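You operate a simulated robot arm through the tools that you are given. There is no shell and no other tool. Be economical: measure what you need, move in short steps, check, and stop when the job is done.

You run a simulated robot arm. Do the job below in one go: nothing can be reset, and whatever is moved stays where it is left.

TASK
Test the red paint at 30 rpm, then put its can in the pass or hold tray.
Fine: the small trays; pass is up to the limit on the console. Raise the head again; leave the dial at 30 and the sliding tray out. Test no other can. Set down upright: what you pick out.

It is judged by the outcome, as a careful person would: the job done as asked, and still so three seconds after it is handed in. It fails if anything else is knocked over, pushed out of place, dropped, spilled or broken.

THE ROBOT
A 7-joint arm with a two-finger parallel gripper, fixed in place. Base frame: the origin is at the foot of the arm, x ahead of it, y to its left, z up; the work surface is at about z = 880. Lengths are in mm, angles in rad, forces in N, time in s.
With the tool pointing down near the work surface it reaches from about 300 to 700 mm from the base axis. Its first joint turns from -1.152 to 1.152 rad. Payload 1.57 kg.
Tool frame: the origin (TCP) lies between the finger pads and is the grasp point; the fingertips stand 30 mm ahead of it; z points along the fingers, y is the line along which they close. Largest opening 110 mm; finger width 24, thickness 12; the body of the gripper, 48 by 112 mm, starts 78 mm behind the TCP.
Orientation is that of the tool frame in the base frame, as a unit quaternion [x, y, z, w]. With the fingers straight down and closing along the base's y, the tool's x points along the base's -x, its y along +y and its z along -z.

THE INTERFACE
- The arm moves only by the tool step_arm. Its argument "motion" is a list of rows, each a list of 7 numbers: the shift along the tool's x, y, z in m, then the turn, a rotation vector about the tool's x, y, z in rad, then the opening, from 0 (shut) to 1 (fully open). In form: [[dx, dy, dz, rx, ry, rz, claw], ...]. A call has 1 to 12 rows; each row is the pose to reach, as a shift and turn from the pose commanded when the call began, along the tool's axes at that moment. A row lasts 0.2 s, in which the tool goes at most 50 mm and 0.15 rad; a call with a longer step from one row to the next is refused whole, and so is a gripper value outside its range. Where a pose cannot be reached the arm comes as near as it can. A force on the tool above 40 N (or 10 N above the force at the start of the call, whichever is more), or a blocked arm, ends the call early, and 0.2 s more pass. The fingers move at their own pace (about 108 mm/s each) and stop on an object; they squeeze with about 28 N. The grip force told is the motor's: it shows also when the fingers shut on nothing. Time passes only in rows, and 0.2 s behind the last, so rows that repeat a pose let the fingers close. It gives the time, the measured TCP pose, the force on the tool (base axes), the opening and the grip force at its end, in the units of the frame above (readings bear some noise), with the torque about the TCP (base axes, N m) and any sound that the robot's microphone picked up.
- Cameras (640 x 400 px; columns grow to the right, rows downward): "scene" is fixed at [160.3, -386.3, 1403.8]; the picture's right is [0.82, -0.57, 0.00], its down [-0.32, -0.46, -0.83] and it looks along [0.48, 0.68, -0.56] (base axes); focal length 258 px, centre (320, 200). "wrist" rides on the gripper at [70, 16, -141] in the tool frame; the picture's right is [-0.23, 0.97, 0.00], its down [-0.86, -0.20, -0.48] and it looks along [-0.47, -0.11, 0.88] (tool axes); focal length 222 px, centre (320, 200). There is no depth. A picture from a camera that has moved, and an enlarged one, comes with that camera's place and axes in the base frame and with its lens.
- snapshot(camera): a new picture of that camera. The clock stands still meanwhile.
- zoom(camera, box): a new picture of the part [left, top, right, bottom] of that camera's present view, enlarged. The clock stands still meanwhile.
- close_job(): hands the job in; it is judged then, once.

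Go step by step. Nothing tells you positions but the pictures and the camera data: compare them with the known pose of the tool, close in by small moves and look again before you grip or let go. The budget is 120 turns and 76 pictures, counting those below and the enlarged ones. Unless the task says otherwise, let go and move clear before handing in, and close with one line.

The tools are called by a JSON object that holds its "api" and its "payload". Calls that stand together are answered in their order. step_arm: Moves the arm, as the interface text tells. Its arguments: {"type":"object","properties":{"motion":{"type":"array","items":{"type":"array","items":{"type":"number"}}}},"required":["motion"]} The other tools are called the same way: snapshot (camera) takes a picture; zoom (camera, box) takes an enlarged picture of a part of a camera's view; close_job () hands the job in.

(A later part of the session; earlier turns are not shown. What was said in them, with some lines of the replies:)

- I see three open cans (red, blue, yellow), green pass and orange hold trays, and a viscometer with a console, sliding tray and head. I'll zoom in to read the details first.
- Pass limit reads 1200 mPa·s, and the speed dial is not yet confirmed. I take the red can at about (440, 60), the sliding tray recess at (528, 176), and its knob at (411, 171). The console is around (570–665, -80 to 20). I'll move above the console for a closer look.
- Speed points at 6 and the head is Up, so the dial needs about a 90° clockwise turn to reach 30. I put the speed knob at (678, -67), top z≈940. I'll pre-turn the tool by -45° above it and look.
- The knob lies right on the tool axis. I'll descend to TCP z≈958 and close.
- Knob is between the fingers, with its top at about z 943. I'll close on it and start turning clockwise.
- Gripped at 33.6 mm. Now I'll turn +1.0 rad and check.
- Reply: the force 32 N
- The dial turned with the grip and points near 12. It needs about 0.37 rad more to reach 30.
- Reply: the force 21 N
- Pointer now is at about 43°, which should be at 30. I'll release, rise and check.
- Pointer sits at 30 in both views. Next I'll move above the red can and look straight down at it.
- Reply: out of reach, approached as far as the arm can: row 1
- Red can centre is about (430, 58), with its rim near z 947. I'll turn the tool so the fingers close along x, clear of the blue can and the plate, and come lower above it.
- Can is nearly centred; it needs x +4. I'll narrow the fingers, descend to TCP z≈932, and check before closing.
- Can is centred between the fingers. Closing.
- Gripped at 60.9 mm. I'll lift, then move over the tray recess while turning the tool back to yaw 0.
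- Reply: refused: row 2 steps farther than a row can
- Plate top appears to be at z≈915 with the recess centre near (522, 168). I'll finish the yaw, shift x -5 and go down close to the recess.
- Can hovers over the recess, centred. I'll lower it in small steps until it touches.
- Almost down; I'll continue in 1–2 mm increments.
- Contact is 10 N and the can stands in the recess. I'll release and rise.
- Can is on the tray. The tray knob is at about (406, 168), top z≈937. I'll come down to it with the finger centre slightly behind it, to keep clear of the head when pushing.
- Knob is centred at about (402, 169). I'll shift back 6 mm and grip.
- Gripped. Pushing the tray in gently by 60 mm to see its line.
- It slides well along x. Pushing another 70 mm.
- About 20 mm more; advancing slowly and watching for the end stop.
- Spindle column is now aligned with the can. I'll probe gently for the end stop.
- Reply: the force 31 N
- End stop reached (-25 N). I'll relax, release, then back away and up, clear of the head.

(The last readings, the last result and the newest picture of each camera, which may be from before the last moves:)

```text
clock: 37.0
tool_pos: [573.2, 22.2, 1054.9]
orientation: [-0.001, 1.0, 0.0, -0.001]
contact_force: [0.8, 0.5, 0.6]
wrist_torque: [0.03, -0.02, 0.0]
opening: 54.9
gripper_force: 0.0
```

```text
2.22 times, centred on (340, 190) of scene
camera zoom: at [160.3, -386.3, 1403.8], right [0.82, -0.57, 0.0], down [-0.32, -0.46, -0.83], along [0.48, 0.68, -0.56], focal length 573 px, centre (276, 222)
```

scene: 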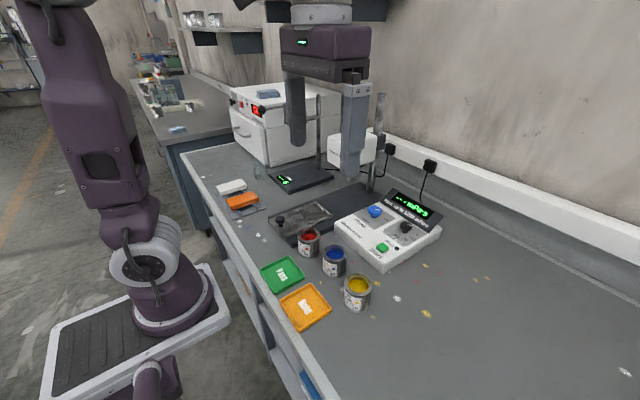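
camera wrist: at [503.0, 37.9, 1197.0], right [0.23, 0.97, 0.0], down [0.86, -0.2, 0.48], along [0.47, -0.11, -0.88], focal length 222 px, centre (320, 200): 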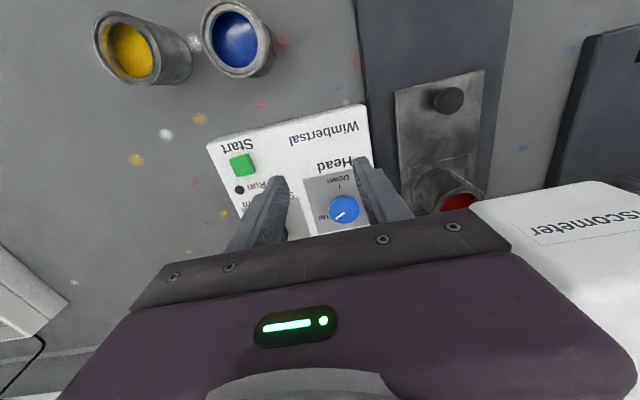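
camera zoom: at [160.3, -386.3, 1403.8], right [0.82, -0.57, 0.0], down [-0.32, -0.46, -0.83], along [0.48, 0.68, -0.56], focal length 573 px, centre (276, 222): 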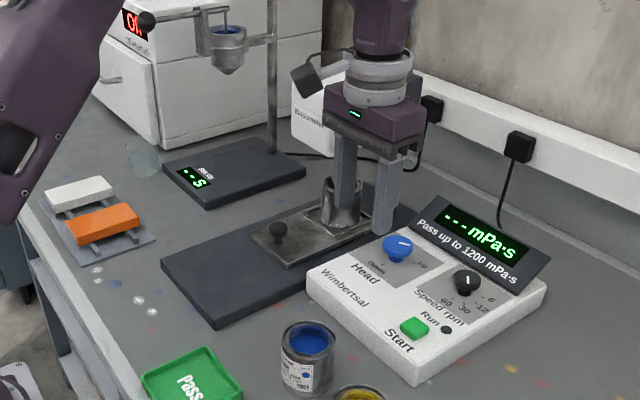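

Can is under the head with tray fully in. Next I'll go to the Head knob at (657, 34), pre-turned so I can rotate about 135° clockwise.

{"api": "step_arm", "payload": {"motion": [[-0.01, 0.001, 0, 0, 0, -0.145, 0.6], [-0.02, 0.002, 0, 0, 0, -0.29, 0.6], [-0.03, 0.004, 0, 0, 0, -0.435, 0.6], [-0.04, 0.005, 0.005, 0, 0, -0.58, 0.6], [-0.05, 0.006, 0.01, 0, 0, -0.725, 0.6], [-0.06, 0.008, 0.015, 0, 0, -0.87, 0.6], [-0.07, 0.01, 0.02, 0, 0, -1.015, 0.6], [-0.08, 0.012, 0.03, 0, 0, -1.16, 0.6], [-0.084, 0.012, 0.035, 0, 0, -1.305, 0.6], [-0.084, 0.012, 0.04, 0, 0, -1.45, 0.6], [-0.084, 0.012, 0.045, 0, 0, -1.595, 0.6], [-0.084, 0.012, 0.045, 0, 0, -1.74, 0.6]]}}

{"api": "step_arm", "payload": {"motion": [[0, 0, 0, 0, 0, -0.14, 0.6], [0, 0, 0, 0, 0, -0.28, 0.6], [0, 0, 0, 0, 0, -0.28, 0.6]]}}

{"api": "zoom", "payload": {"camera": "wrist", "box": [220, 80, 420, 230]}}

```text
clock: 39.6
tool_pos: [655.3, 33.3, 1010.0]
orientation: [0.766, -0.643, 0.0, 0.0]
contact_force: [0.3, -0.3, -0.3]
wrist_torque: [0.01, -0.03, -0.02]
opening: 66.2
gripper_force: 0.1
```

```text
clock: 40.4
tool_pos: [654.5, 33.4, 1009.4]
orientation: [0.847, -0.531, 0.0, 0.001]
contact_force: [0.0, -0.5, -0.2]
wrist_torque: [0.0, 0.01, 0.01]
opening: 65.9
gripper_force: 0.2
```

```text
2.67 times, centred on (320, 155) of wrist
camera zoom: at [671.3, -37.0, 1151.1], right [-0.98, -0.22, 0.0], down [-0.19, 0.86, 0.48], along [-0.11, 0.47, -0.88], focal length 592 px, centre (320, 320)
```

zoom: 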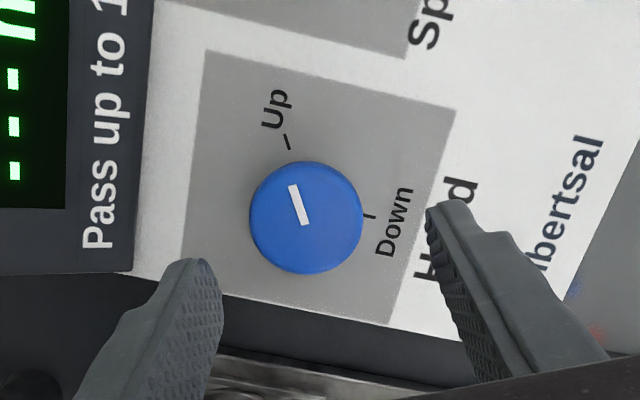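

Pointer is exactly at Up, and Down is about 126° clockwise. I'll correct by about 5 mm, descend and grip the knob.

{"api": "step_arm", "payload": {"motion": [[0.0027, -0.0048, 0.0, 0, 0, 0, 0.6], [0.0027, -0.0048, 0.025, 0, 0, 0, 0.6], [0.0027, -0.0048, 0.043, 0, 0, 0, 0.6], [0.0027, -0.0048, 0.053, 0, 0, 0, 0.6], [0.0027, -0.0048, 0.053, 0, 0, 0, 0.4], [0.0027, -0.0048, 0.053, 0, 0, 0, 0.0], [0.0027, -0.0048, 0.053, 0, 0, 0, 0.0], [0.0027, -0.0048, 0.053, 0, 0, 0, 0.0]]}}

{"api": "zoom", "payload": {"camera": "wrist", "box": [220, 100, 420, 250]}}

```text
clock: 42.2
tool_pos: [661.8, 32.3, 956.2]
orientation: [0.848, -0.531, 0.001, 0.0]
contact_force: [12.0, 3.2, -5.0]
wrist_torque: [-0.03, -0.44, -0.14]
opening: 41.2
gripper_force: 44.6
```

```text
2.67 times, centred on (320, 175) of wrist
camera zoom: at [677.1, -38.3, 1097.8], right [-0.98, -0.22, 0.0], down [-0.19, 0.86, 0.48], along [-0.1, 0.47, -0.88], focal length 592 px, centre (320, 267)
```

zoom: 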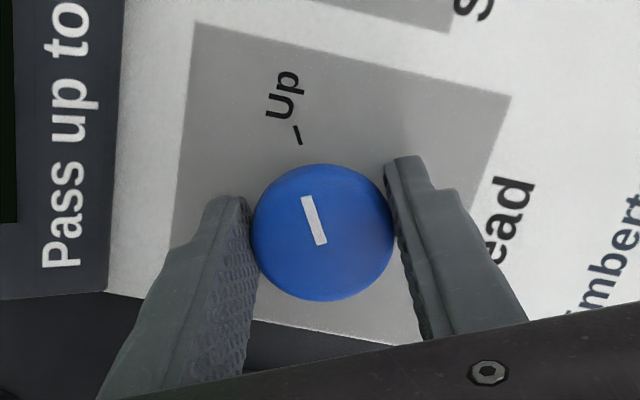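

Well gripped. Turning clockwise 1.68 rad, then checking.

{"api": "step_arm", "payload": {"motion": [[0, 0, 0, 0, 0, 0.14, 0], [0, 0, 0, 0, 0, 0.28, 0], [0, 0, 0, 0, 0, 0.42, 0], [0, 0, 0, 0, 0, 0.56, 0], [0, 0, 0, 0, 0, 0.7, 0], [0, 0, 0, 0, 0, 0.84, 0], [0, 0, 0, 0, 0, 0.98, 0], [0, 0, 0, 0, 0, 1.12, 0], [0, 0, 0, 0, 0, 1.26, 0], [0, 0, 0, 0, 0, 1.4, 0], [0, 0, 0, 0, 0, 1.54, 0], [0, 0, 0, 0, 0, 1.68, 0]]}}

{"api": "step_arm", "payload": {"motion": [[0, 0, 0, 0, 0, 0.13, 0], [0, 0, 0, 0, 0, 0.26, 0], [0, 0, 0, 0, 0, 0.39, 0], [0, 0, 0, 0, 0, 0.5, 0], [0, 0, 0, 0, 0, 0.5, 0]]}}

{"api": "zoom", "payload": {"camera": "wrist", "box": [220, 100, 420, 250]}}

{"api": "zoom", "payload": {"camera": "scene", "box": [270, 80, 440, 240]}}

```text
clock: 44.6
tool_pos: [658.7, 33.9, 956.2]
orientation: [-0.261, 0.965, 0.001, -0.006]
contact_force: [-7.4, 1.7, 9.0]
wrist_torque: [-0.03, 0.86, 0.03]
opening: 41.1
gripper_force: 44.9
stopped in row 11: the force on the tool passed its limit at 41 N (the readings are from after the stop); the commanded pose is now the measured one
```

```text
clock: 45.8
tool_pos: [657.5, 35.6, 955.9]
orientation: [-0.014, 1.0, 0.001, -0.006]
contact_force: [-19.8, 11.9, 17.2]
wrist_torque: [0.34, 1.03, 0.05]
opening: 41.3
gripper_force: 44.9
```

```text
2.67 times, centred on (320, 175) of wrist
camera zoom: at [588.8, 48.5, 1098.5], right [0.2, 0.98, 0.0], down [0.87, -0.18, 0.47], along [0.46, -0.09, -0.88], focal length 592 px, centre (320, 267)
```

zoom: 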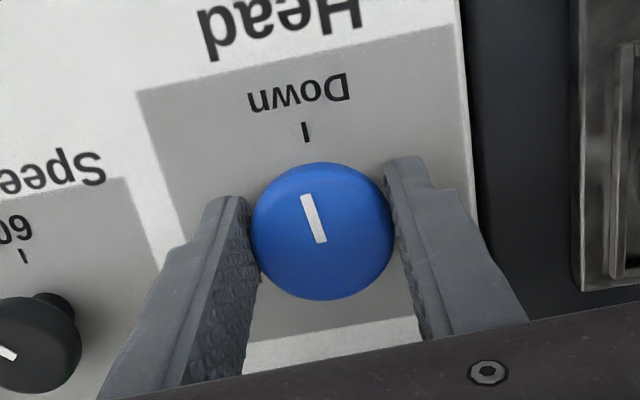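

```text
2.50 times, centred on (355, 160) of scene
camera zoom: at [159.5, -386.0, 1403.9], right [0.82, -0.57, 0.0], down [-0.32, -0.46, -0.83], along [0.48, 0.68, -0.56], focal length 644 px, centre (232, 300)
```

zoom: 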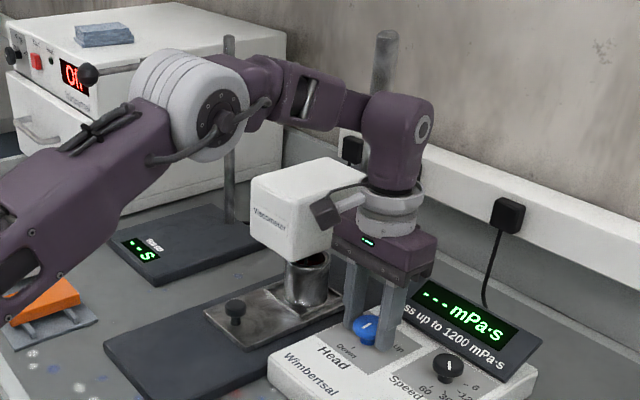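

Head is down and the pointer is on Down. I'll release, rise, and move above the Start button with fingers closed.

{"api": "step_arm", "payload": {"motion": [[0, 0, 0, 0, 0, 0, 0.3], [0, 0, 0, 0, 0, 0, 0.6], [0, 0, 0, 0, 0, 0, 0.6], [0, 0, -0.03, 0, 0, 0, 0.6], [0, 0, -0.06, 0, 0, 0, 0.6], [0.02, -0.028, -0.06, 0, 0, 0, 0.3], [0.04, -0.057, -0.06, 0, 0, 0, 0], [0.062, -0.085, -0.06, 0, 0, 0, 0], [0.083, -0.114, -0.05, 0, 0, 0, 0], [0.083, -0.114, -0.04, 0, 0, 0, 0], [0.083, -0.114, -0.04, 0, 0, 0, 0]]}}

{"api": "snapshot", "payload": {"camera": "wrist"}}

{"api": "zoom", "payload": {"camera": "scene", "box": [290, 110, 450, 270]}}

```text
clock: 48.2
tool_pos: [578.4, -83.7, 996.9]
orientation: [-0.014, 1.0, 0.0, -0.005]
contact_force: [0.3, -0.3, 0.3]
wrist_torque: [-0.03, 0.0, 0.01]
opening: 0.0
gripper_force: 21.5
```

```text
31 pictures are left
camera wrist: at [509.8, -69.5, 1138.6], right [0.2, 0.98, 0.0], down [0.87, -0.17, 0.47], along [0.46, -0.1, -0.88], focal length 222 px, centre (320, 200)
```

wrist: 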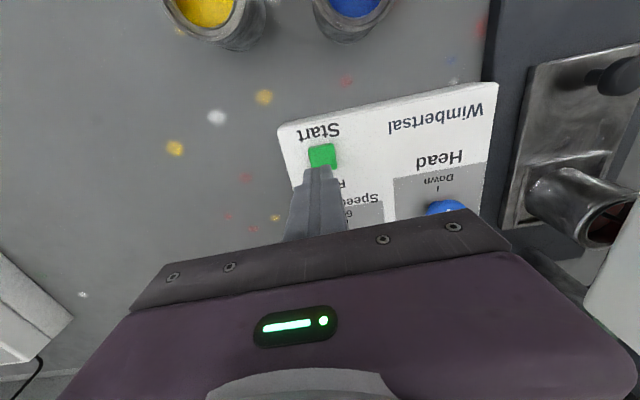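

```text
2.50 times, centred on (370, 190) of scene
camera zoom: at [160.3, -386.3, 1403.8], right [0.82, -0.57, 0.0], down [-0.32, -0.46, -0.83], along [0.48, 0.68, -0.56], focal length 644 px, centre (195, 225)
```

zoom: 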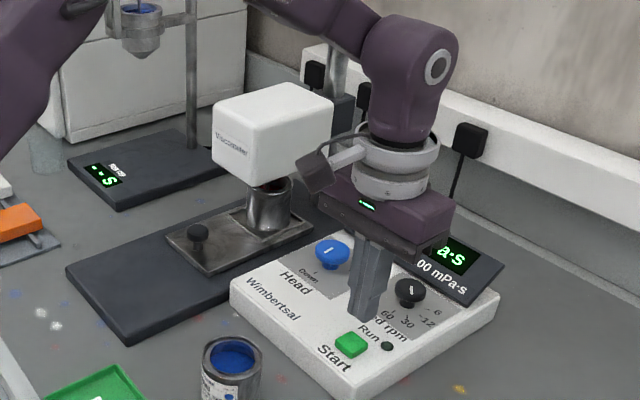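

Button is about 7 mm nearer than the tip. I'll shift and press down carefully.

{"api": "step_arm", "payload": {"motion": [[0.007, 0, 0.015, 0, 0, 0, 0], [0.007, 0, 0.03, 0, 0, 0, 0], [0.007, 0, 0.036, 0, 0, 0, 0], [0.007, 0, 0.036, 0, 0, 0, 0]]}}

{"api": "zoom", "payload": {"camera": "scene", "box": [350, 190, 430, 270]}}

```text
clock: 49.2
tool_pos: [570.7, -82.6, 958.3]
orientation: [-0.014, 1.0, 0.0, -0.005]
contact_force: [0.1, -0.2, 1.1]
wrist_torque: [0.01, 0.04, 0.02]
opening: 0.1
gripper_force: 21.2
```

```text
5.00 times, centred on (390, 230) of scene
camera zoom: at [160.3, -386.3, 1403.8], right [0.82, -0.57, 0.0], down [-0.32, -0.46, -0.83], along [0.48, 0.68, -0.56], focal length 1289 px, centre (-30, 50)
```

zoom: 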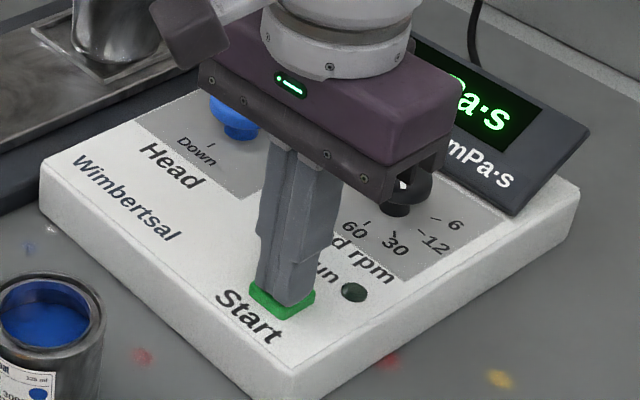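

Tip is right on the button. Pressing 2 mm at a time.

{"api": "step_arm", "payload": {"motion": [[0, 0, 0.002, 0, 0, 0, 0], [0, 0, 0.004, 0, 0, 0, 0], [0, 0, 0.006, 0, 0, 0, 0], [0, 0, 0.008, 0, 0, 0, 0], [0, 0, 0.008, 0, 0, 0, 0], [0, 0, -0.02, 0, 0, 0, 0]]}}

{"api": "zoom", "payload": {"camera": "scene", "box": [350, 170, 450, 270]}}

```text
clock: 50.6
tool_pos: [572.2, -84.3, 979.3]
orientation: [-0.014, 1.0, 0.0, -0.006]
contact_force: [0.4, -0.1, 0.4]
wrist_torque: [0.04, -0.02, -0.02]
opening: 0.0
gripper_force: 21.1
heard: click
```

```text
4.00 times, centred on (400, 220) of scene
camera zoom: at [160.3, -386.3, 1403.8], right [0.82, -0.57, 0.0], down [-0.32, -0.46, -0.83], along [0.48, 0.68, -0.56], focal length 1031 px, centre (0, 120)
```

zoom: 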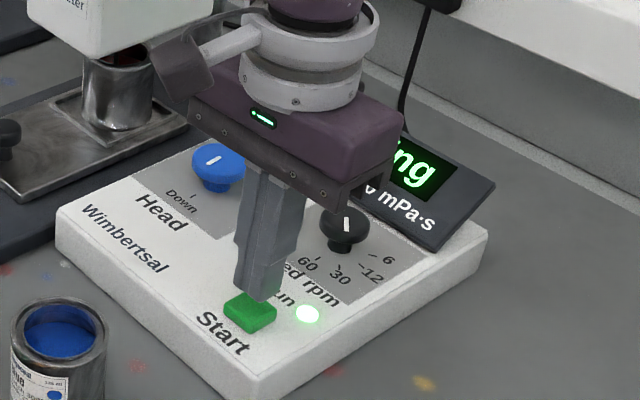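

A click was heard, the Run lamp is lit and the display shows "…ing". I'll move out of the scene camera's way and wait.

{"api": "step_arm", "payload": {"motion": [[0, 0, -0.04, 0, 0, 0, 0.3], [0.04, 0, -0.07, 0, 0, 0, 0.6], [0.08, 0.02, -0.09, 0, 0, 0, 0.6], [0.12, 0.05, -0.09, 0, 0, 0, 0.6], [0.12, 0.05, -0.09, 0, 0, 0, 0.6], [0.12, 0.05, -0.09, 0, 0, 0, 0.6], [0.12, 0.05, -0.09, 0, 0, 0, 0.6], [0.12, 0.05, -0.09, 0, 0, 0, 0.6], [0.12, 0.05, -0.09, 0, 0, 0, 0.6], [0.12, 0.05, -0.09, 0, 0, 0, 0.6], [0.12, 0.05, -0.09, 0, 0, 0, 0.6], [0.12, 0.05, -0.09, 0, 0, 0, 0.6]]}}

{"api": "zoom", "payload": {"camera": "scene", "box": [320, 150, 460, 280]}}

```text
clock: 53.2
tool_pos: [453.1, -37.7, 1068.8]
orientation: [-0.014, 1.0, 0.0, -0.005]
contact_force: [0.0, 0.0, 0.3]
wrist_torque: [0.02, 0.01, -0.01]
opening: 66.0
gripper_force: 0.0
```

```text
3.08 times, centred on (390, 215) of scene
camera zoom: at [160.3, -386.3, 1403.8], right [0.82, -0.57, 0.0], down [-0.32, -0.46, -0.83], along [0.48, 0.68, -0.56], focal length 793 px, centre (105, 154)
```

zoom: 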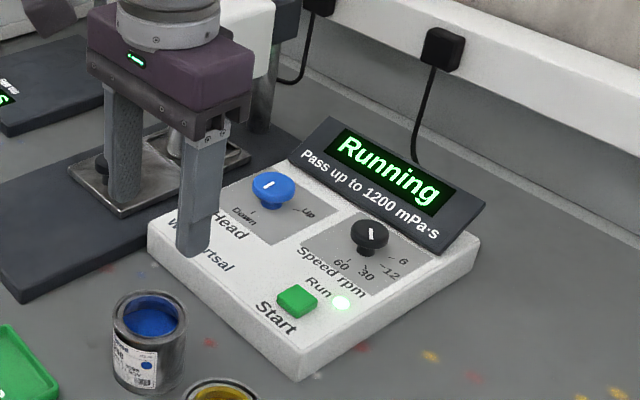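

Test is running. The speed pointer looks slightly different here, so I'll zoom in.

{"api": "zoom", "payload": {"camera": "scene", "box": [380, 185, 420, 225]}}

{"api": "step_arm", "payload": {"motion": [[0, 0, 0, 0, 0, 0, 0.6], [0, 0, 0, 0, 0, 0, 0.6], [0, 0, 0, 0, 0, 0, 0.6], [0, 0, 0, 0, 0, 0, 0.6], [0, 0, 0, 0, 0, 0, 0.6], [0, 0, 0, 0, 0, 0, 0.6], [0, 0, 0, 0, 0, 0, 0.6], [0, 0, 0, 0, 0, 0, 0.6], [0, 0, 0, 0, 0, 0, 0.6], [0, 0, 0, 0, 0, 0, 0.6], [0, 0, 0, 0, 0, 0, 0.6], [0, 0, 0, 0, 0, 0, 0.6]]}}

{"api": "zoom", "payload": {"camera": "scene", "box": [370, 170, 450, 240]}}

```text
10.00 times, centred on (400, 205) of scene
camera zoom: at [160.3, -386.3, 1403.8], right [0.82, -0.57, 0.0], down [-0.32, -0.46, -0.83], along [0.48, 0.68, -0.56], focal length 2577 px, centre (-480, 150)
```

zoom: 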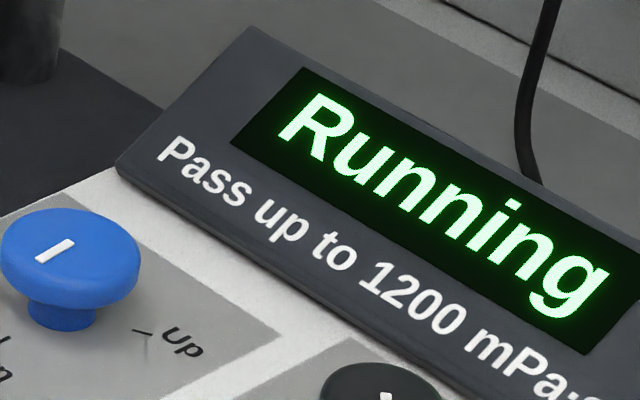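

```text
clock: 55.8
tool_pos: [451.9, -37.8, 1068.5]
orientation: [-0.013, 1.0, 0.0, -0.006]
contact_force: [-0.3, -1.1, 0.3]
wrist_torque: [0.0, -0.02, -0.02]
opening: 66.0
gripper_force: 0.1
```

```text
5.71 times, centred on (410, 205) of scene
camera zoom: at [160.3, -386.3, 1403.8], right [0.82, -0.57, 0.0], down [-0.32, -0.46, -0.83], along [0.48, 0.68, -0.56], focal length 1473 px, centre (-194, 171)
```

zoom: 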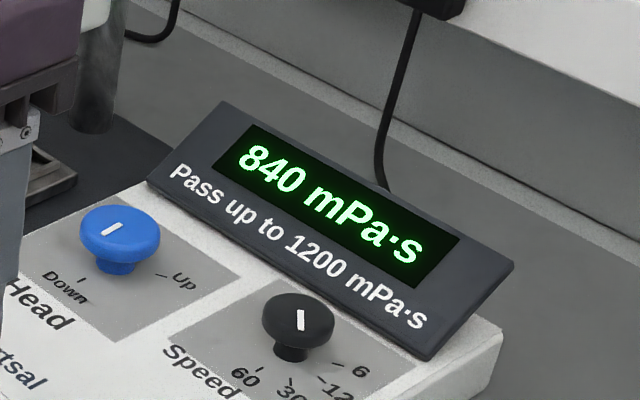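

Reading is 840 mPa·s, under 1200, so it passes. Now I'll go back to the Head knob to raise the head, checking the dial on the way.

{"api": "step_arm", "payload": {"motion": [[-0.045, 0.005, 0, 0, 0, 0.03, 0.6], [-0.09, 0.015, 0, 0, 0, 0.06, 0.6], [-0.13, 0.03, 0, 0, 0, 0.09, 0.6], [-0.17, 0.05, 0.005, 0, 0, 0.11, 0.6], [-0.2097, 0.0648, 0.02, 0, 0, 0.13, 0.6], [-0.2097, 0.0648, 0.04, 0, 0, 0.13, 0.6], [-0.2097, 0.0648, 0.058, 0, 0, 0.13, 0.6], [-0.2097, 0.0648, 0.058, 0, 0, 0.13, 0.6]]}}

{"api": "zoom", "payload": {"camera": "wrist", "box": [200, 80, 400, 230]}}

```text
clock: 57.6
tool_pos: [660.2, 36.3, 1011.0]
orientation: [0.05, 0.999, -0.001, -0.005]
contact_force: [0.2, -0.7, 0.1]
wrist_torque: [-0.01, -0.03, 0.0]
opening: 65.9
gripper_force: 0.0
```

```text
2.67 times, centred on (300, 155) of wrist
camera zoom: at [592.7, 57.9, 1153.6], right [0.32, 0.95, 0.0], down [0.84, -0.29, 0.47], along [0.44, -0.16, -0.88], focal length 592 px, centre (373, 320)
```

zoom: 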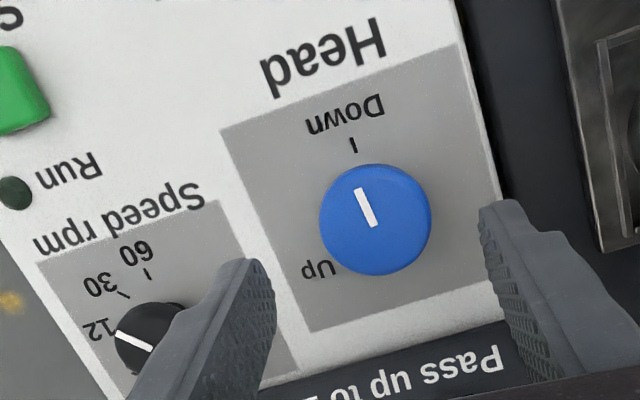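

The dial pointer is parallel to the 30 tick. The Head knob is centred; descending and gripping.

{"api": "step_arm", "payload": {"motion": [[0, 0.0, 0.025, 0, 0, 0, 0.6], [0, 0.0, 0.045, 0, 0, 0, 0.6], [0, 0.0, 0.054, 0, 0, 0, 0.6], [0, 0.0, 0.054, 0, 0, 0, 0.4], [0, 0.0, 0.054, 0, 0, 0, 0.0], [0, 0.0, 0.054, 0, 0, 0, 0.0], [0, 0.0, 0.054, 0, 0, 0, 0.0]]}}

{"api": "step_arm", "payload": {"motion": [[0, 0, 0, 0, 0, -0.13, 0], [0, 0, 0, 0, 0, -0.26, 0], [0, 0, 0, 0, 0, -0.39, 0], [0, 0, 0, 0, 0, -0.52, 0], [0, 0, 0, 0, 0, -0.65, 0], [0, 0, 0, 0, 0, -0.78, 0], [0, 0, 0, 0, 0, -0.91, 0], [0, 0, 0, 0, 0, -1.04, 0], [0, 0, 0, 0, 0, -1.1, 0]]}}

```text
clock: 59.2
tool_pos: [659.0, 34.7, 956.6]
orientation: [0.05, 0.999, 0.0, -0.005]
contact_force: [1.9, 8.2, -4.4]
wrist_torque: [0.17, -0.51, 0.01]
opening: 41.1
gripper_force: 44.5
```

```text
clock: 61.2
tool_pos: [659.8, 33.9, 957.1]
orientation: [-0.479, 0.878, 0.002, -0.005]
contact_force: [19.8, -3.3, -32.6]
wrist_torque: [-0.46, 0.04, -0.09]
opening: 41.1
gripper_force: 45.0
```

Turned half way. There's some downward pull, so I'll ease the height 2 mm down and continue.

{"api": "step_arm", "payload": {"motion": [[0, 0, 0.002, 0, 0, 0, 0], [0, 0, 0.002, 0, 0, -0.12, 0], [0, 0, 0.002, 0, 0, -0.24, 0], [0, 0, 0.002, 0, 0, -0.36, 0], [0, 0, 0.002, 0, 0, -0.48, 0], [0, 0, 0.002, 0, 0, -0.6, 0], [0, 0, 0.002, 0, 0, -0.72, 0], [0, 0, 0.002, 0, 0, -0.84, 0], [0, 0, 0.002, 0, 0, -0.96, 0], [0, 0, 0.002, 0, 0, -1.08, 0], [0, 0, 0.002, 0, 0, -1.08, 0]]}}

{"api": "zoom", "payload": {"camera": "wrist", "box": [220, 100, 420, 250]}}

{"api": "zoom", "payload": {"camera": "scene", "box": [270, 80, 440, 240]}}

```text
clock: 63.6
tool_pos: [658.2, 37.0, 957.5]
orientation: [0.863, -0.504, -0.003, -0.001]
contact_force: [28.0, 1.9, 16.6]
wrist_torque: [-0.01, -0.41, -0.48]
opening: 41.6
gripper_force: 45.4
```

```text
2.67 times, centred on (320, 175) of wrist
camera zoom: at [680.0, -33.4, 1097.7], right [-0.96, -0.28, 0.0], down [-0.24, 0.84, 0.48], along [-0.14, 0.46, -0.88], focal length 592 px, centre (320, 267)
```

zoom: 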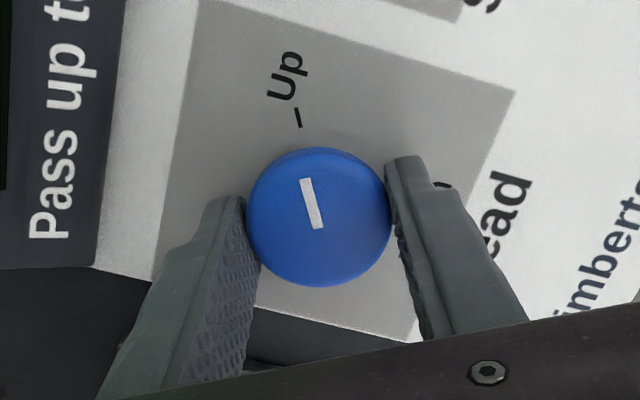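

```text
2.50 times, centred on (355, 160) of scene
camera zoom: at [160.7, -386.2, 1403.7], right [0.82, -0.57, 0.0], down [-0.32, -0.46, -0.83], along [0.48, 0.68, -0.56], focal length 644 px, centre (232, 300)
```

zoom: 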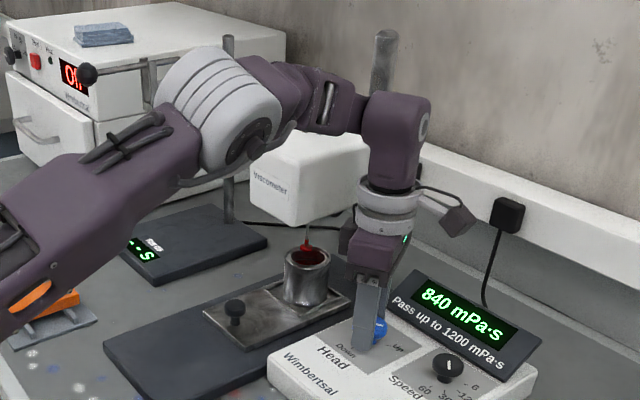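

Head is up and the pointer is on Up; the can is under it undisturbed. I'll release, rise, and unwind the tool while backing off.

{"api": "step_arm", "payload": {"motion": [[0, 0, 0, 0, 0, 0, 0.3], [0, 0, 0, 0, 0, 0, 0.6], [0, 0, 0, 0, 0, 0, 0.6], [0, 0, -0.03, 0, 0, 0, 0.6], [0, 0, -0.07, 0, 0, 0, 0.6], [-0.012, 0.02, -0.08, 0, 0, 0.14, 0.5], [-0.024, 0.04, -0.08, 0, 0, 0.28, 0.5], [-0.036, 0.062, -0.08, 0, 0, 0.42, 0.5], [-0.048, 0.085, -0.08, 0, 0, 0.56, 0.5], [-0.06, 0.107, -0.08, 0, 0, 0.7, 0.5], [-0.07, 0.125, -0.08, 0, 0, 0.84, 0.5], [-0.0774, 0.1378, -0.08, 0, 0, 0.98, 0.5]]}}

{"api": "step_arm", "payload": {"motion": [[0, 0, 0, 0, 0, 0.14, 0.5], [0, 0, 0, 0, 0, 0.28, 0.5], [0, 0, 0, 0, 0, 0.42, 0.5], [0, 0, 0, 0, 0, 0.56, 0.5], [0, 0, 0, 0, 0, 0.7, 0.5], [0, 0, 0, 0, 0, 0.84, 0.5], [0, 0, 0, 0, 0, 0.98, 0.5], [0, 0, 0, 0, 0, 1.1, 0.5], [0, 0, 0, 0, 0, 1.1, 0.5]]}}

{"api": "zoom", "payload": {"camera": "scene", "box": [270, 80, 440, 260]}}

```text
clock: 66.2
tool_pos: [501.3, 36.3, 1035.2]
orientation: [-0.521, 0.854, 0.003, -0.004]
contact_force: [-0.8, 0.1, -0.7]
wrist_torque: [0.04, 0.02, 0.01]
opening: 55.2
gripper_force: 0.0
```

```text
clock: 68.2
tool_pos: [500.1, 33.8, 1036.3]
orientation: [0.002, 1.0, 0.0, -0.006]
contact_force: [0.1, 0.6, 0.5]
wrist_torque: [-0.01, 0.0, -0.02]
opening: 55.1
gripper_force: 0.1
```

```text
2.22 times, centred on (355, 170) of scene
camera zoom: at [160.3, -386.3, 1403.8], right [0.82, -0.57, 0.0], down [-0.32, -0.46, -0.83], along [0.48, 0.68, -0.56], focal length 573 px, centre (242, 267)
```

zoom: 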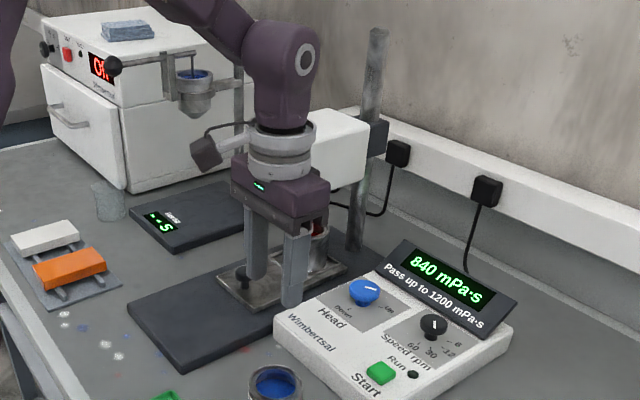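

All good. Moving to above the tray knob, keeping the gripper in front of the head.

{"api": "step_arm", "payload": {"motion": [[0, 0.045, 0, 0, 0, 0, 0.5], [0, 0.09, 0, 0, 0, 0, 0.5], [0, 0.136, 0, 0, 0, 0, 0.5], [-0.015, 0.136, 0.02, 0, 0, 0, 0.5], [-0.035, 0.136, 0.035, 0, 0, 0, 0.5], [-0.045, 0.136, 0.045, 0, 0, 0, 0.5], [-0.045, 0.136, 0.045, 0, 0, 0, 0.5]]}}

{"api": "snapshot", "payload": {"camera": "wrist"}}

```text
clock: 69.8
tool_pos: [546.1, 171.7, 990.5]
orientation: [0.001, 1.0, -0.001, -0.005]
contact_force: [0.0, -0.3, -0.8]
wrist_torque: [0.01, 0.03, 0.01]
opening: 55.1
gripper_force: 0.0
```

```text
20 pictures are left
camera wrist: at [478.9, 186.2, 1133.0], right [0.23, 0.97, 0.0], down [0.86, -0.2, 0.47], along [0.46, -0.11, -0.88], focal length 222 px, centre (320, 200)
```

wrist: 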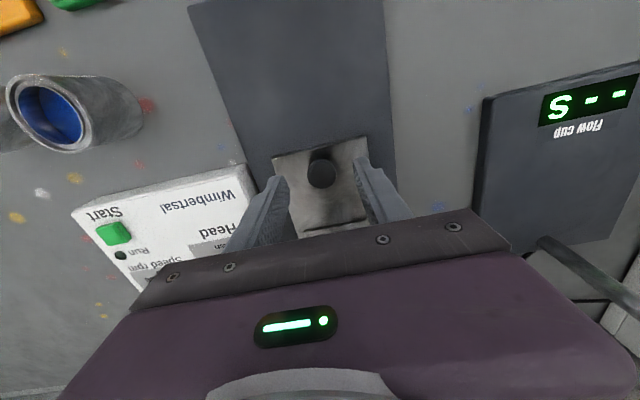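

Knob is about 4 mm ahead of the tool axis, which is fine. Descending and gripping.

{"api": "step_arm", "payload": {"motion": [[0, -0.001, 0.02, 0, 0, 0, 0.5], [0, -0.001, 0.036, 0, 0, 0, 0.5], [0, -0.001, 0.036, 0, 0, 0, 0.3], [0, -0.001, 0.036, 0, 0, 0, 0], [0, -0.001, 0.036, 0, 0, 0, 0], [0, -0.001, 0.036, 0, 0, 0, 0]]}}

{"api": "step_arm", "payload": {"motion": [[0.003, 0, 0, 0, 0, 0, 0], [0.01, 0, 0, 0, 0, 0, 0], [0.02, 0, 0, 0, 0, 0, 0], [0.03, 0, 0, 0, 0, 0, 0], [0.04, 0, 0, 0, 0, 0, 0], [0.05, 0, 0, 0, 0, 0, 0], [0.06, 0, 0, 0, 0, 0, 0], [0.067, 0, 0, 0, 0, 0, 0], [0.07, 0, 0, 0, 0, 0, 0]]}}

{"api": "zoom", "payload": {"camera": "scene", "box": [260, 100, 400, 250]}}

```text
clock: 71.2
tool_pos: [545.7, 170.3, 955.7]
orientation: [0.001, 1.0, 0.0, -0.005]
contact_force: [0.7, 1.2, -5.7]
wrist_torque: [0.06, -0.33, 0.02]
opening: 27.4
gripper_force: 38.3
```

```text
clock: 73.2
tool_pos: [475.7, 169.4, 956.0]
orientation: [0.001, 1.0, 0.0, -0.005]
contact_force: [1.0, 10.0, -29.1]
wrist_torque: [0.21, 0.21, 0.12]
opening: 27.8
gripper_force: 38.1
```

```text
2.67 times, centred on (330, 175) of scene
camera zoom: at [160.8, -385.9, 1403.8], right [0.82, -0.57, 0.0], down [-0.32, -0.46, -0.83], along [0.48, 0.68, -0.56], focal length 687 px, centre (293, 267)
```

zoom: 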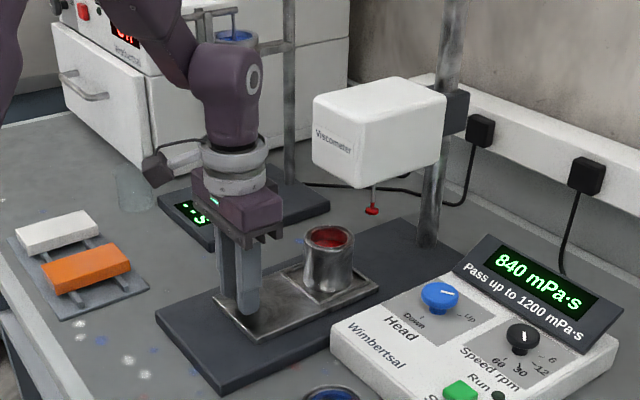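

Tray comes out smoothly with the can standing. I'll ease the height by 2 mm and pull the remaining ~78 mm.

{"api": "step_arm", "payload": {"motion": [[0.003, 0, 0.002, 0, 0, 0, 0], [0.01, 0, 0.002, 0, 0, 0, 0], [0.02, 0, 0.002, 0, 0, 0, 0], [0.03, 0, 0.002, 0, 0, 0, 0], [0.04, 0, 0.0025, 0, 0, 0, 0], [0.05, 0, 0.0025, 0, 0, 0, 0], [0.06, 0, 0.003, 0, 0, 0, 0], [0.068, 0, 0.003, 0, 0, 0, 0], [0.073, 0, 0.003, 0, 0, 0, 0], [0.077, 0, 0.003, 0, 0, 0, 0], [0.08, 0, 0.003, 0, 0, 0, 0]]}}

{"api": "zoom", "payload": {"camera": "scene", "box": [250, 120, 390, 260]}}

```text
clock: 75.6
tool_pos: [395.3, 169.7, 954.7]
orientation: [0.001, 1.0, 0.0, -0.003]
contact_force: [13.8, -6.5, 7.9]
wrist_torque: [-0.15, 0.05, -0.05]
opening: 27.1
gripper_force: 37.4
```

```text
2.86 times, centred on (320, 190) of scene
camera zoom: at [160.6, -386.5, 1403.7], right [0.82, -0.57, 0.0], down [-0.32, -0.46, -0.83], along [0.48, 0.68, -0.56], focal length 736 px, centre (320, 229)
```

zoom: 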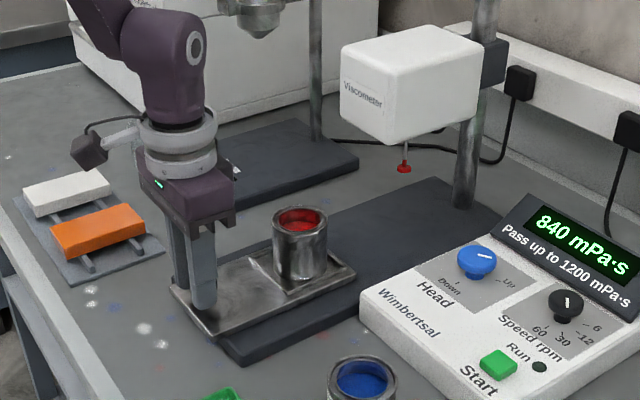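

Tray is back at its outer stop (13.8 N). I'll release, rise and go above the can.

{"api": "step_arm", "payload": {"motion": [[-0.002, 0, 0, 0, 0, 0, 0.2], [-0.002, 0, 0, 0, 0, 0, 0.5], [-0.002, 0, 0, 0, 0, 0, 0.5], [-0.002, 0, -0.03, 0, 0, 0, 0.5], [-0.002, 0, -0.07, 0, 0, 0, 0.75], [-0.01, 0, -0.1, 0, 0, 0, 0.75], [-0.05, -0.001, -0.105, 0, 0, 0, 0.75], [-0.09, -0.001, -0.105, 0, 0, 0, 0.75], [-0.126, -0.001, -0.105, 0, 0, 0, 0.75], [-0.126, -0.001, -0.085, 0, 0, 0, 0.75], [-0.126, -0.001, -0.085, 0, 0, 0, 0.75]]}}

{"api": "snapshot", "payload": {"camera": "wrist"}}

```text
clock: 78.0
tool_pos: [522.1, 167.5, 1038.5]
orientation: [0.001, 1.0, 0.0, -0.006]
contact_force: [0.4, 0.2, -0.1]
wrist_torque: [-0.01, -0.04, 0.03]
opening: 82.6
gripper_force: 0.1
```

```text
17 pictures are left
camera wrist: at [454.3, 183.4, 1180.4], right [0.23, 0.97, 0.0], down [0.86, -0.2, 0.47], along [0.46, -0.11, -0.88], focal length 222 px, centre (320, 200)
```

wrist: 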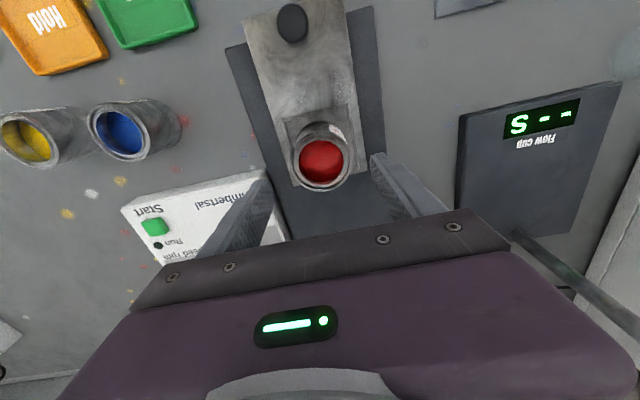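

Can is on axis. I'll descend to TCP z≈965 and grip.

{"api": "step_arm", "payload": {"motion": [[0.001, 0.0, 0.03, 0, 0, 0, 0.75], [0.001, 0.0, 0.055, 0, 0, 0, 0.75], [0.001, 0.0, 0.073, 0, 0, 0, 0.75], [0.001, 0.0, 0.073, 0, 0, 0, 0.75], [0.001, 0.0, 0.073, 0, 0, 0, 0.5], [0.001, 0.0, 0.073, 0, 0, 0, 0.2], [0.001, 0.0, 0.073, 0, 0, 0, 0.2], [0.001, 0.0, 0.073, 0, 0, 0, 0.2]]}}

{"api": "zoom", "payload": {"camera": "scene", "box": [270, 160, 360, 250]}}

```text
clock: 79.8
tool_pos: [518.8, 168.2, 965.7]
orientation: [0.001, 1.0, 0.0, -0.005]
contact_force: [-0.2, -0.6, 0.5]
wrist_torque: [0.02, 0.0, -0.02]
opening: 61.0
gripper_force: 27.7
```

```text
4.44 times, centred on (315, 205) of scene
camera zoom: at [160.4, -386.3, 1403.8], right [0.82, -0.57, 0.0], down [-0.32, -0.46, -0.83], along [0.48, 0.68, -0.56], focal length 1146 px, centre (342, 178)
```

zoom: 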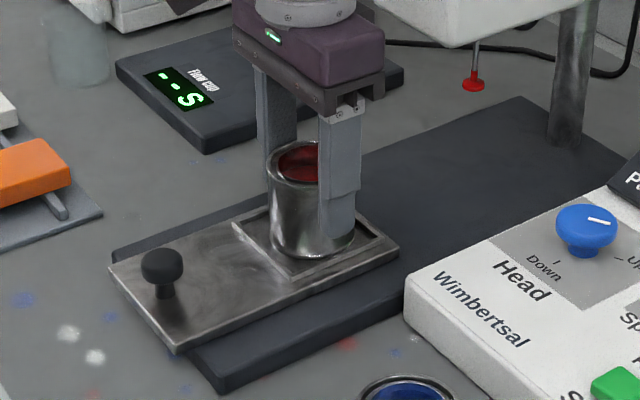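

Gripped. Lifting and carrying the can over the Pass tray.

{"api": "step_arm", "payload": {"motion": [[0, 0, -0.02, 0, 0, 0, 0.2], [0, 0, -0.055, 0, 0, 0, 0.2], [0, 0, -0.085, 0, 0, 0, 0.2], [0.03, -0.024, -0.085, 0, 0, 0, 0.2], [0.062, -0.048, -0.085, 0, 0, 0, 0.2], [0.094, -0.073, -0.085, 0, 0, 0, 0.2], [0.126, -0.097, -0.085, 0, 0, 0, 0.2], [0.157, -0.121, -0.085, 0, 0, 0, 0.2], [0.178, -0.138, -0.085, 0, 0, 0, 0.2], [0.188, -0.1455, -0.075, 0, 0, 0, 0.2], [0.188, -0.1455, -0.045, 0, 0, 0, 0.2], [0.188, -0.1455, -0.025, 0, 0, 0, 0.2]]}}

{"api": "snapshot", "payload": {"camera": "wrist"}}

{"api": "zoom", "payload": {"camera": "scene", "box": [220, 190, 360, 330]}}

```text
clock: 82.4
tool_pos: [330.3, 22.1, 990.1]
orientation: [0.001, 1.0, 0.0, -0.004]
contact_force: [0.1, 0.8, -1.6]
wrist_torque: [0.06, 0.0, -0.02]
opening: 61.2
gripper_force: 28.0
```

```text
15 pictures are left
camera wrist: at [263.0, 38.2, 1133.0], right [0.23, 0.97, 0.0], down [0.86, -0.2, 0.47], along [0.46, -0.11, -0.88], focal length 222 px, centre (320, 200)
```

wrist: 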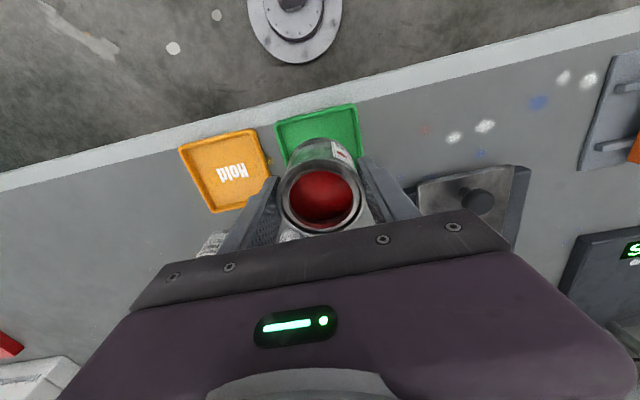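

```text
2.86 times, centred on (290, 260) of scene
camera zoom: at [160.3, -386.3, 1403.8], right [0.82, -0.57, 0.0], down [-0.32, -0.46, -0.83], along [0.48, 0.68, -0.56], focal length 736 px, centre (406, 29)
```

zoom: 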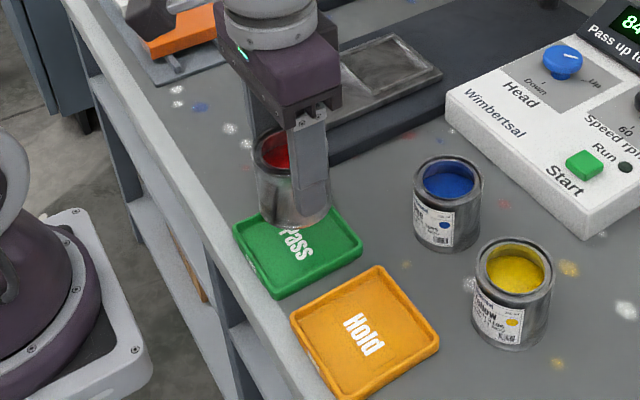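

Pass tray centre is about (332, 25), and the can is nearly over it. I'll shift 3 mm and lower to just above the floor.

{"api": "step_arm", "payload": {"motion": [[-0.001, 0.003, 0.015, 0, 0, 0, 0.2], [-0.001, 0.003, 0.03, 0, 0, 0, 0.2], [-0.001, 0.003, 0.042, 0, 0, 0, 0.2], [-0.001, 0.003, 0.042, 0, 0, 0, 0.2]]}}

{"api": "zoom", "payload": {"camera": "scene", "box": [240, 210, 340, 310]}}

{"api": "zoom", "payload": {"camera": "wrist", "box": [220, 80, 420, 250]}}

```text
clock: 83.4
tool_pos: [332.5, 26.7, 951.8]
orientation: [0.0, 1.0, 0.0, -0.005]
contact_force: [-0.2, 0.5, -1.8]
wrist_torque: [-0.01, 0.0, -0.03]
opening: 60.9
gripper_force: 27.9
```

```text
4.00 times, centred on (290, 260) of scene
camera zoom: at [160.4, -386.3, 1403.8], right [0.82, -0.57, 0.0], down [-0.32, -0.46, -0.83], along [0.48, 0.68, -0.56], focal length 1031 px, centre (440, -40)
```

zoom: 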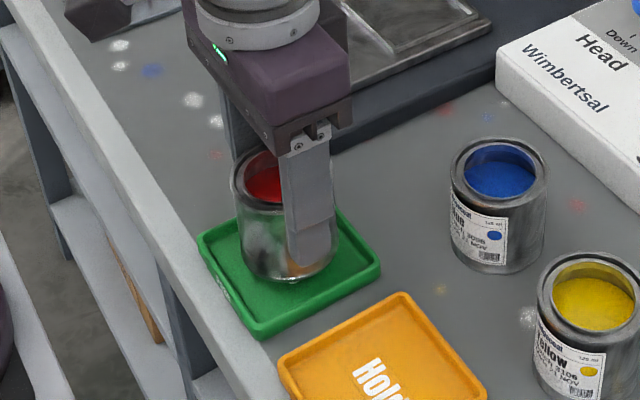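

```text
2.35 times, centred on (320, 165) of wrist
camera zoom: at [263.9, 42.1, 1092.7], right [0.23, 0.97, 0.0], down [0.86, -0.2, 0.47], along [0.46, -0.11, -0.88], focal length 523 px, centre (320, 282)
```

zoom: 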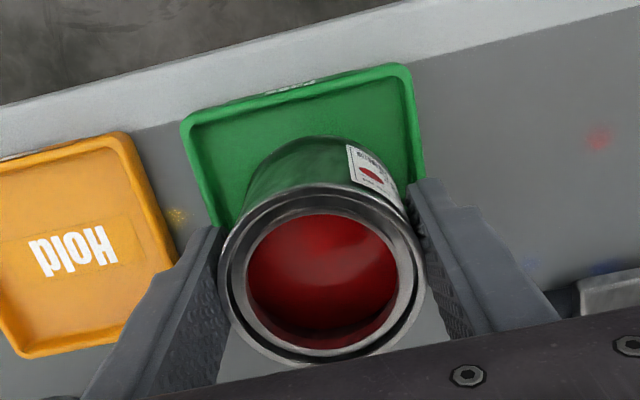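

Well centred on the tray. Lowering gently to contact.

{"api": "step_arm", "payload": {"motion": [[0, 0, 0.004, 0, 0, 0, 0.2], [0, 0, 0.008, 0, 0, 0, 0.2], [0, 0, 0.011, 0, 0, 0, 0.2], [0, 0, 0.011, 0, 0, 0, 0.2]]}}

{"api": "zoom", "payload": {"camera": "scene", "box": [260, 220, 330, 290]}}

```text
clock: 84.4
tool_pos: [331.9, 27.6, 939.7]
orientation: [0.001, 1.0, -0.001, -0.005]
contact_force: [-0.1, 0.3, -2.3]
wrist_torque: [0.02, 0.01, 0.01]
opening: 61.1
gripper_force: 27.2
```

```text
5.71 times, centred on (295, 255) of scene
camera zoom: at [160.4, -386.3, 1403.8], right [0.82, -0.57, 0.0], down [-0.32, -0.46, -0.83], along [0.48, 0.68, -0.56], focal length 1473 px, centre (463, -114)
```

zoom: 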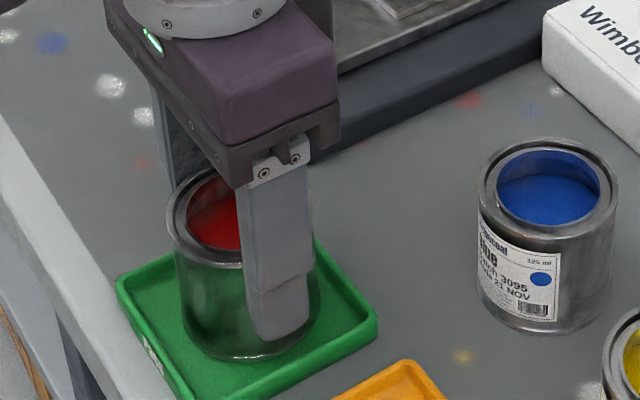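

{"api": "step_arm", "payload": {"motion": [[0, -0.001, 0.0015, 0, 0, 0, 0.2], [0, -0.001, 0.003, 0, 0, 0, 0.2], [0, -0.001, 0.0045, 0, 0, 0, 0.2], [0, -0.001, 0.0045, 0, 0, 0, 0.2]]}}

```text
clock: 85.4
tool_pos: [333.5, 26.0, 934.2]
orientation: [0.001, 1.0, 0.0, -0.005]
contact_force: [1.6, -0.6, 6.5]
wrist_torque: [0.03, -0.28, -0.03]
opening: 61.0
gripper_force: 28.0
```

The can touches the tray floor (6.5 N). I'll release and rise straight up.

{"api": "step_arm", "payload": {"motion": [[0, 0, 0, 0, 0, 0, 0.4], [0, 0, 0, 0, 0, 0, 0.75], [0, 0, 0, 0, 0, 0, 0.75], [0, 0, -0.02, 0, 0, 0, 0.75], [0, 0, -0.06, 0, 0, 0, 0.75], [0, 0, -0.1, 0, 0, 0, 0.75], [0, 0, -0.14, 0, 0, 0, 0.75], [-0.02, 0.04, -0.17, 0, 0, 0, 0.75], [-0.02, 0.08, -0.18, 0, 0, 0, 0.75], [-0.02, 0.08, -0.18, 0, 0, 0, 0.75]]}}

{"api": "zoom", "payload": {"camera": "scene", "box": [220, 120, 460, 340]}}

{"api": "zoom", "payload": {"camera": "scene", "box": [250, 220, 340, 310]}}

{"api": "zoom", "payload": {"camera": "scene", "box": [360, 170, 450, 250]}}

```text
refused: row 8 steps farther than a row can; nothing moved
```

```text
1.82 times, centred on (340, 230) of scene
camera zoom: at [160.3, -386.3, 1403.7], right [0.82, -0.57, 0.0], down [-0.32, -0.46, -0.83], along [0.48, 0.68, -0.56], focal length 469 px, centre (284, 146)
```

zoom: 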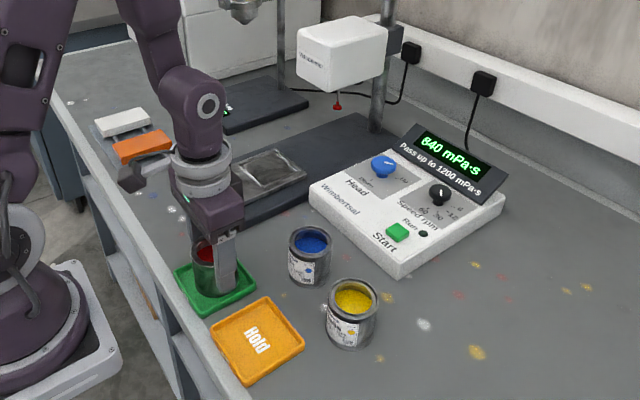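

```text
4.44 times, centred on (295, 265) of scene
camera zoom: at [160.3, -386.3, 1403.7], right [0.82, -0.57, 0.0], down [-0.32, -0.46, -0.83], along [0.48, 0.68, -0.56], focal length 1146 px, centre (431, -89)
```

zoom: 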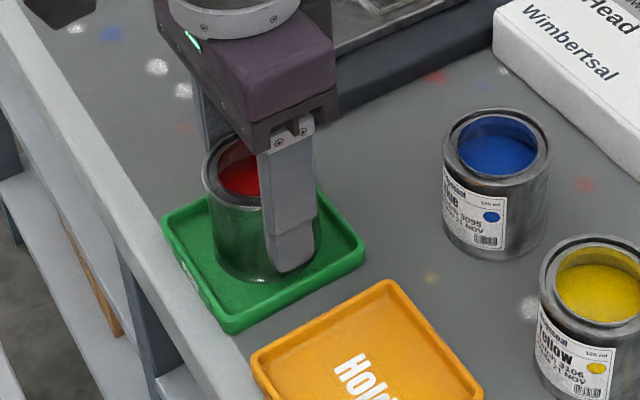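

```text
5.00 times, centred on (405, 210) of scene
camera zoom: at [160.3, -386.3, 1403.7], right [0.82, -0.57, 0.0], down [-0.32, -0.46, -0.83], along [0.48, 0.68, -0.56], focal length 1289 px, centre (-105, 150)
```

zoom: 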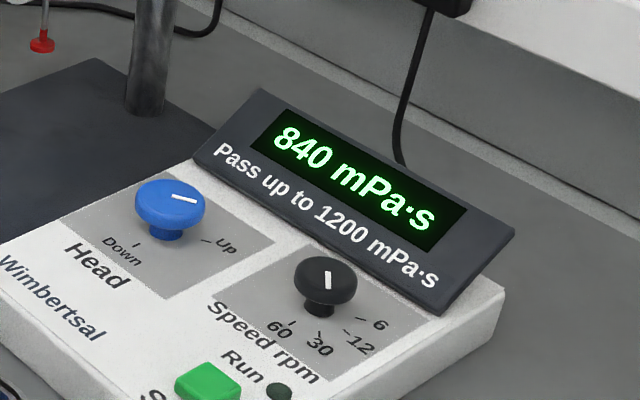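

The last move was refused because a row was too long. The can stands in the Pass tray, the head is up and the dial is at 30; I'll release with shorter rows.

{"api": "step_arm", "payload": {"motion": [[0, 0, 0, 0, 0, 0, 0.4], [0, 0, 0, 0, 0, 0, 0.75], [0, 0, 0, 0, 0, 0, 0.75], [0, 0, -0.02, 0, 0, 0, 0.75], [0, 0, -0.055, 0, 0, 0, 0.75], [0, 0, -0.09, 0, 0, 0, 0.75], [0, 0, -0.13, 0, 0, 0, 0.75], [0, 0.02, -0.16, 0, 0, 0, 0.75], [0, 0.06, -0.17, 0, 0, 0, 0.75], [0, 0.1, -0.17, 0, 0, 0, 0.75], [0, 0.1, -0.17, 0, 0, 0, 0.75]]}}

{"api": "zoom", "payload": {"camera": "scene", "box": [230, 120, 450, 330]}}

```text
clock: 87.8
tool_pos: [333.8, 127.1, 1105.7]
orientation: [0.001, 1.0, 0.0, -0.005]
contact_force: [-0.3, -0.3, 0.2]
wrist_torque: [0.01, -0.06, 0.04]
opening: 82.6
gripper_force: 0.0
```

```text
1.90 times, centred on (340, 225) of scene
camera zoom: at [160.3, -386.3, 1403.8], right [0.82, -0.57, 0.0], down [-0.32, -0.46, -0.83], along [0.48, 0.68, -0.56], focal length 491 px, centre (282, 152)
```

zoom: 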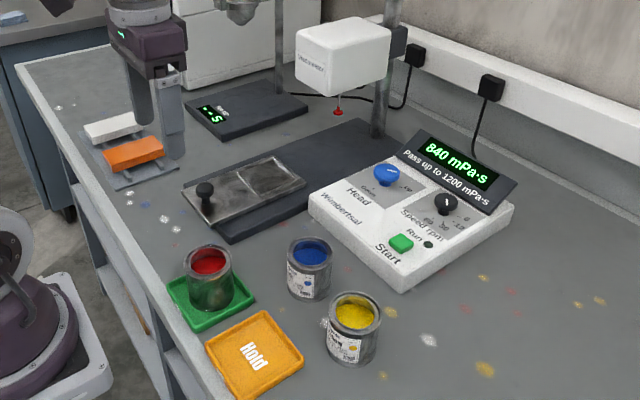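

The red can stands upright in the Pass tray, the head is up, the tray is out and the dial is at 30. The arm is clear, so I'm handing in.

{"api": "close_job", "payload": {}}

```text
The job is handed in.
```

The red paint read 840 mPa·s at 30 rpm, within the 1200 limit, so its can is upright in the small Pass tray; the head is up, the sliding tray is out and the dial is at 30.
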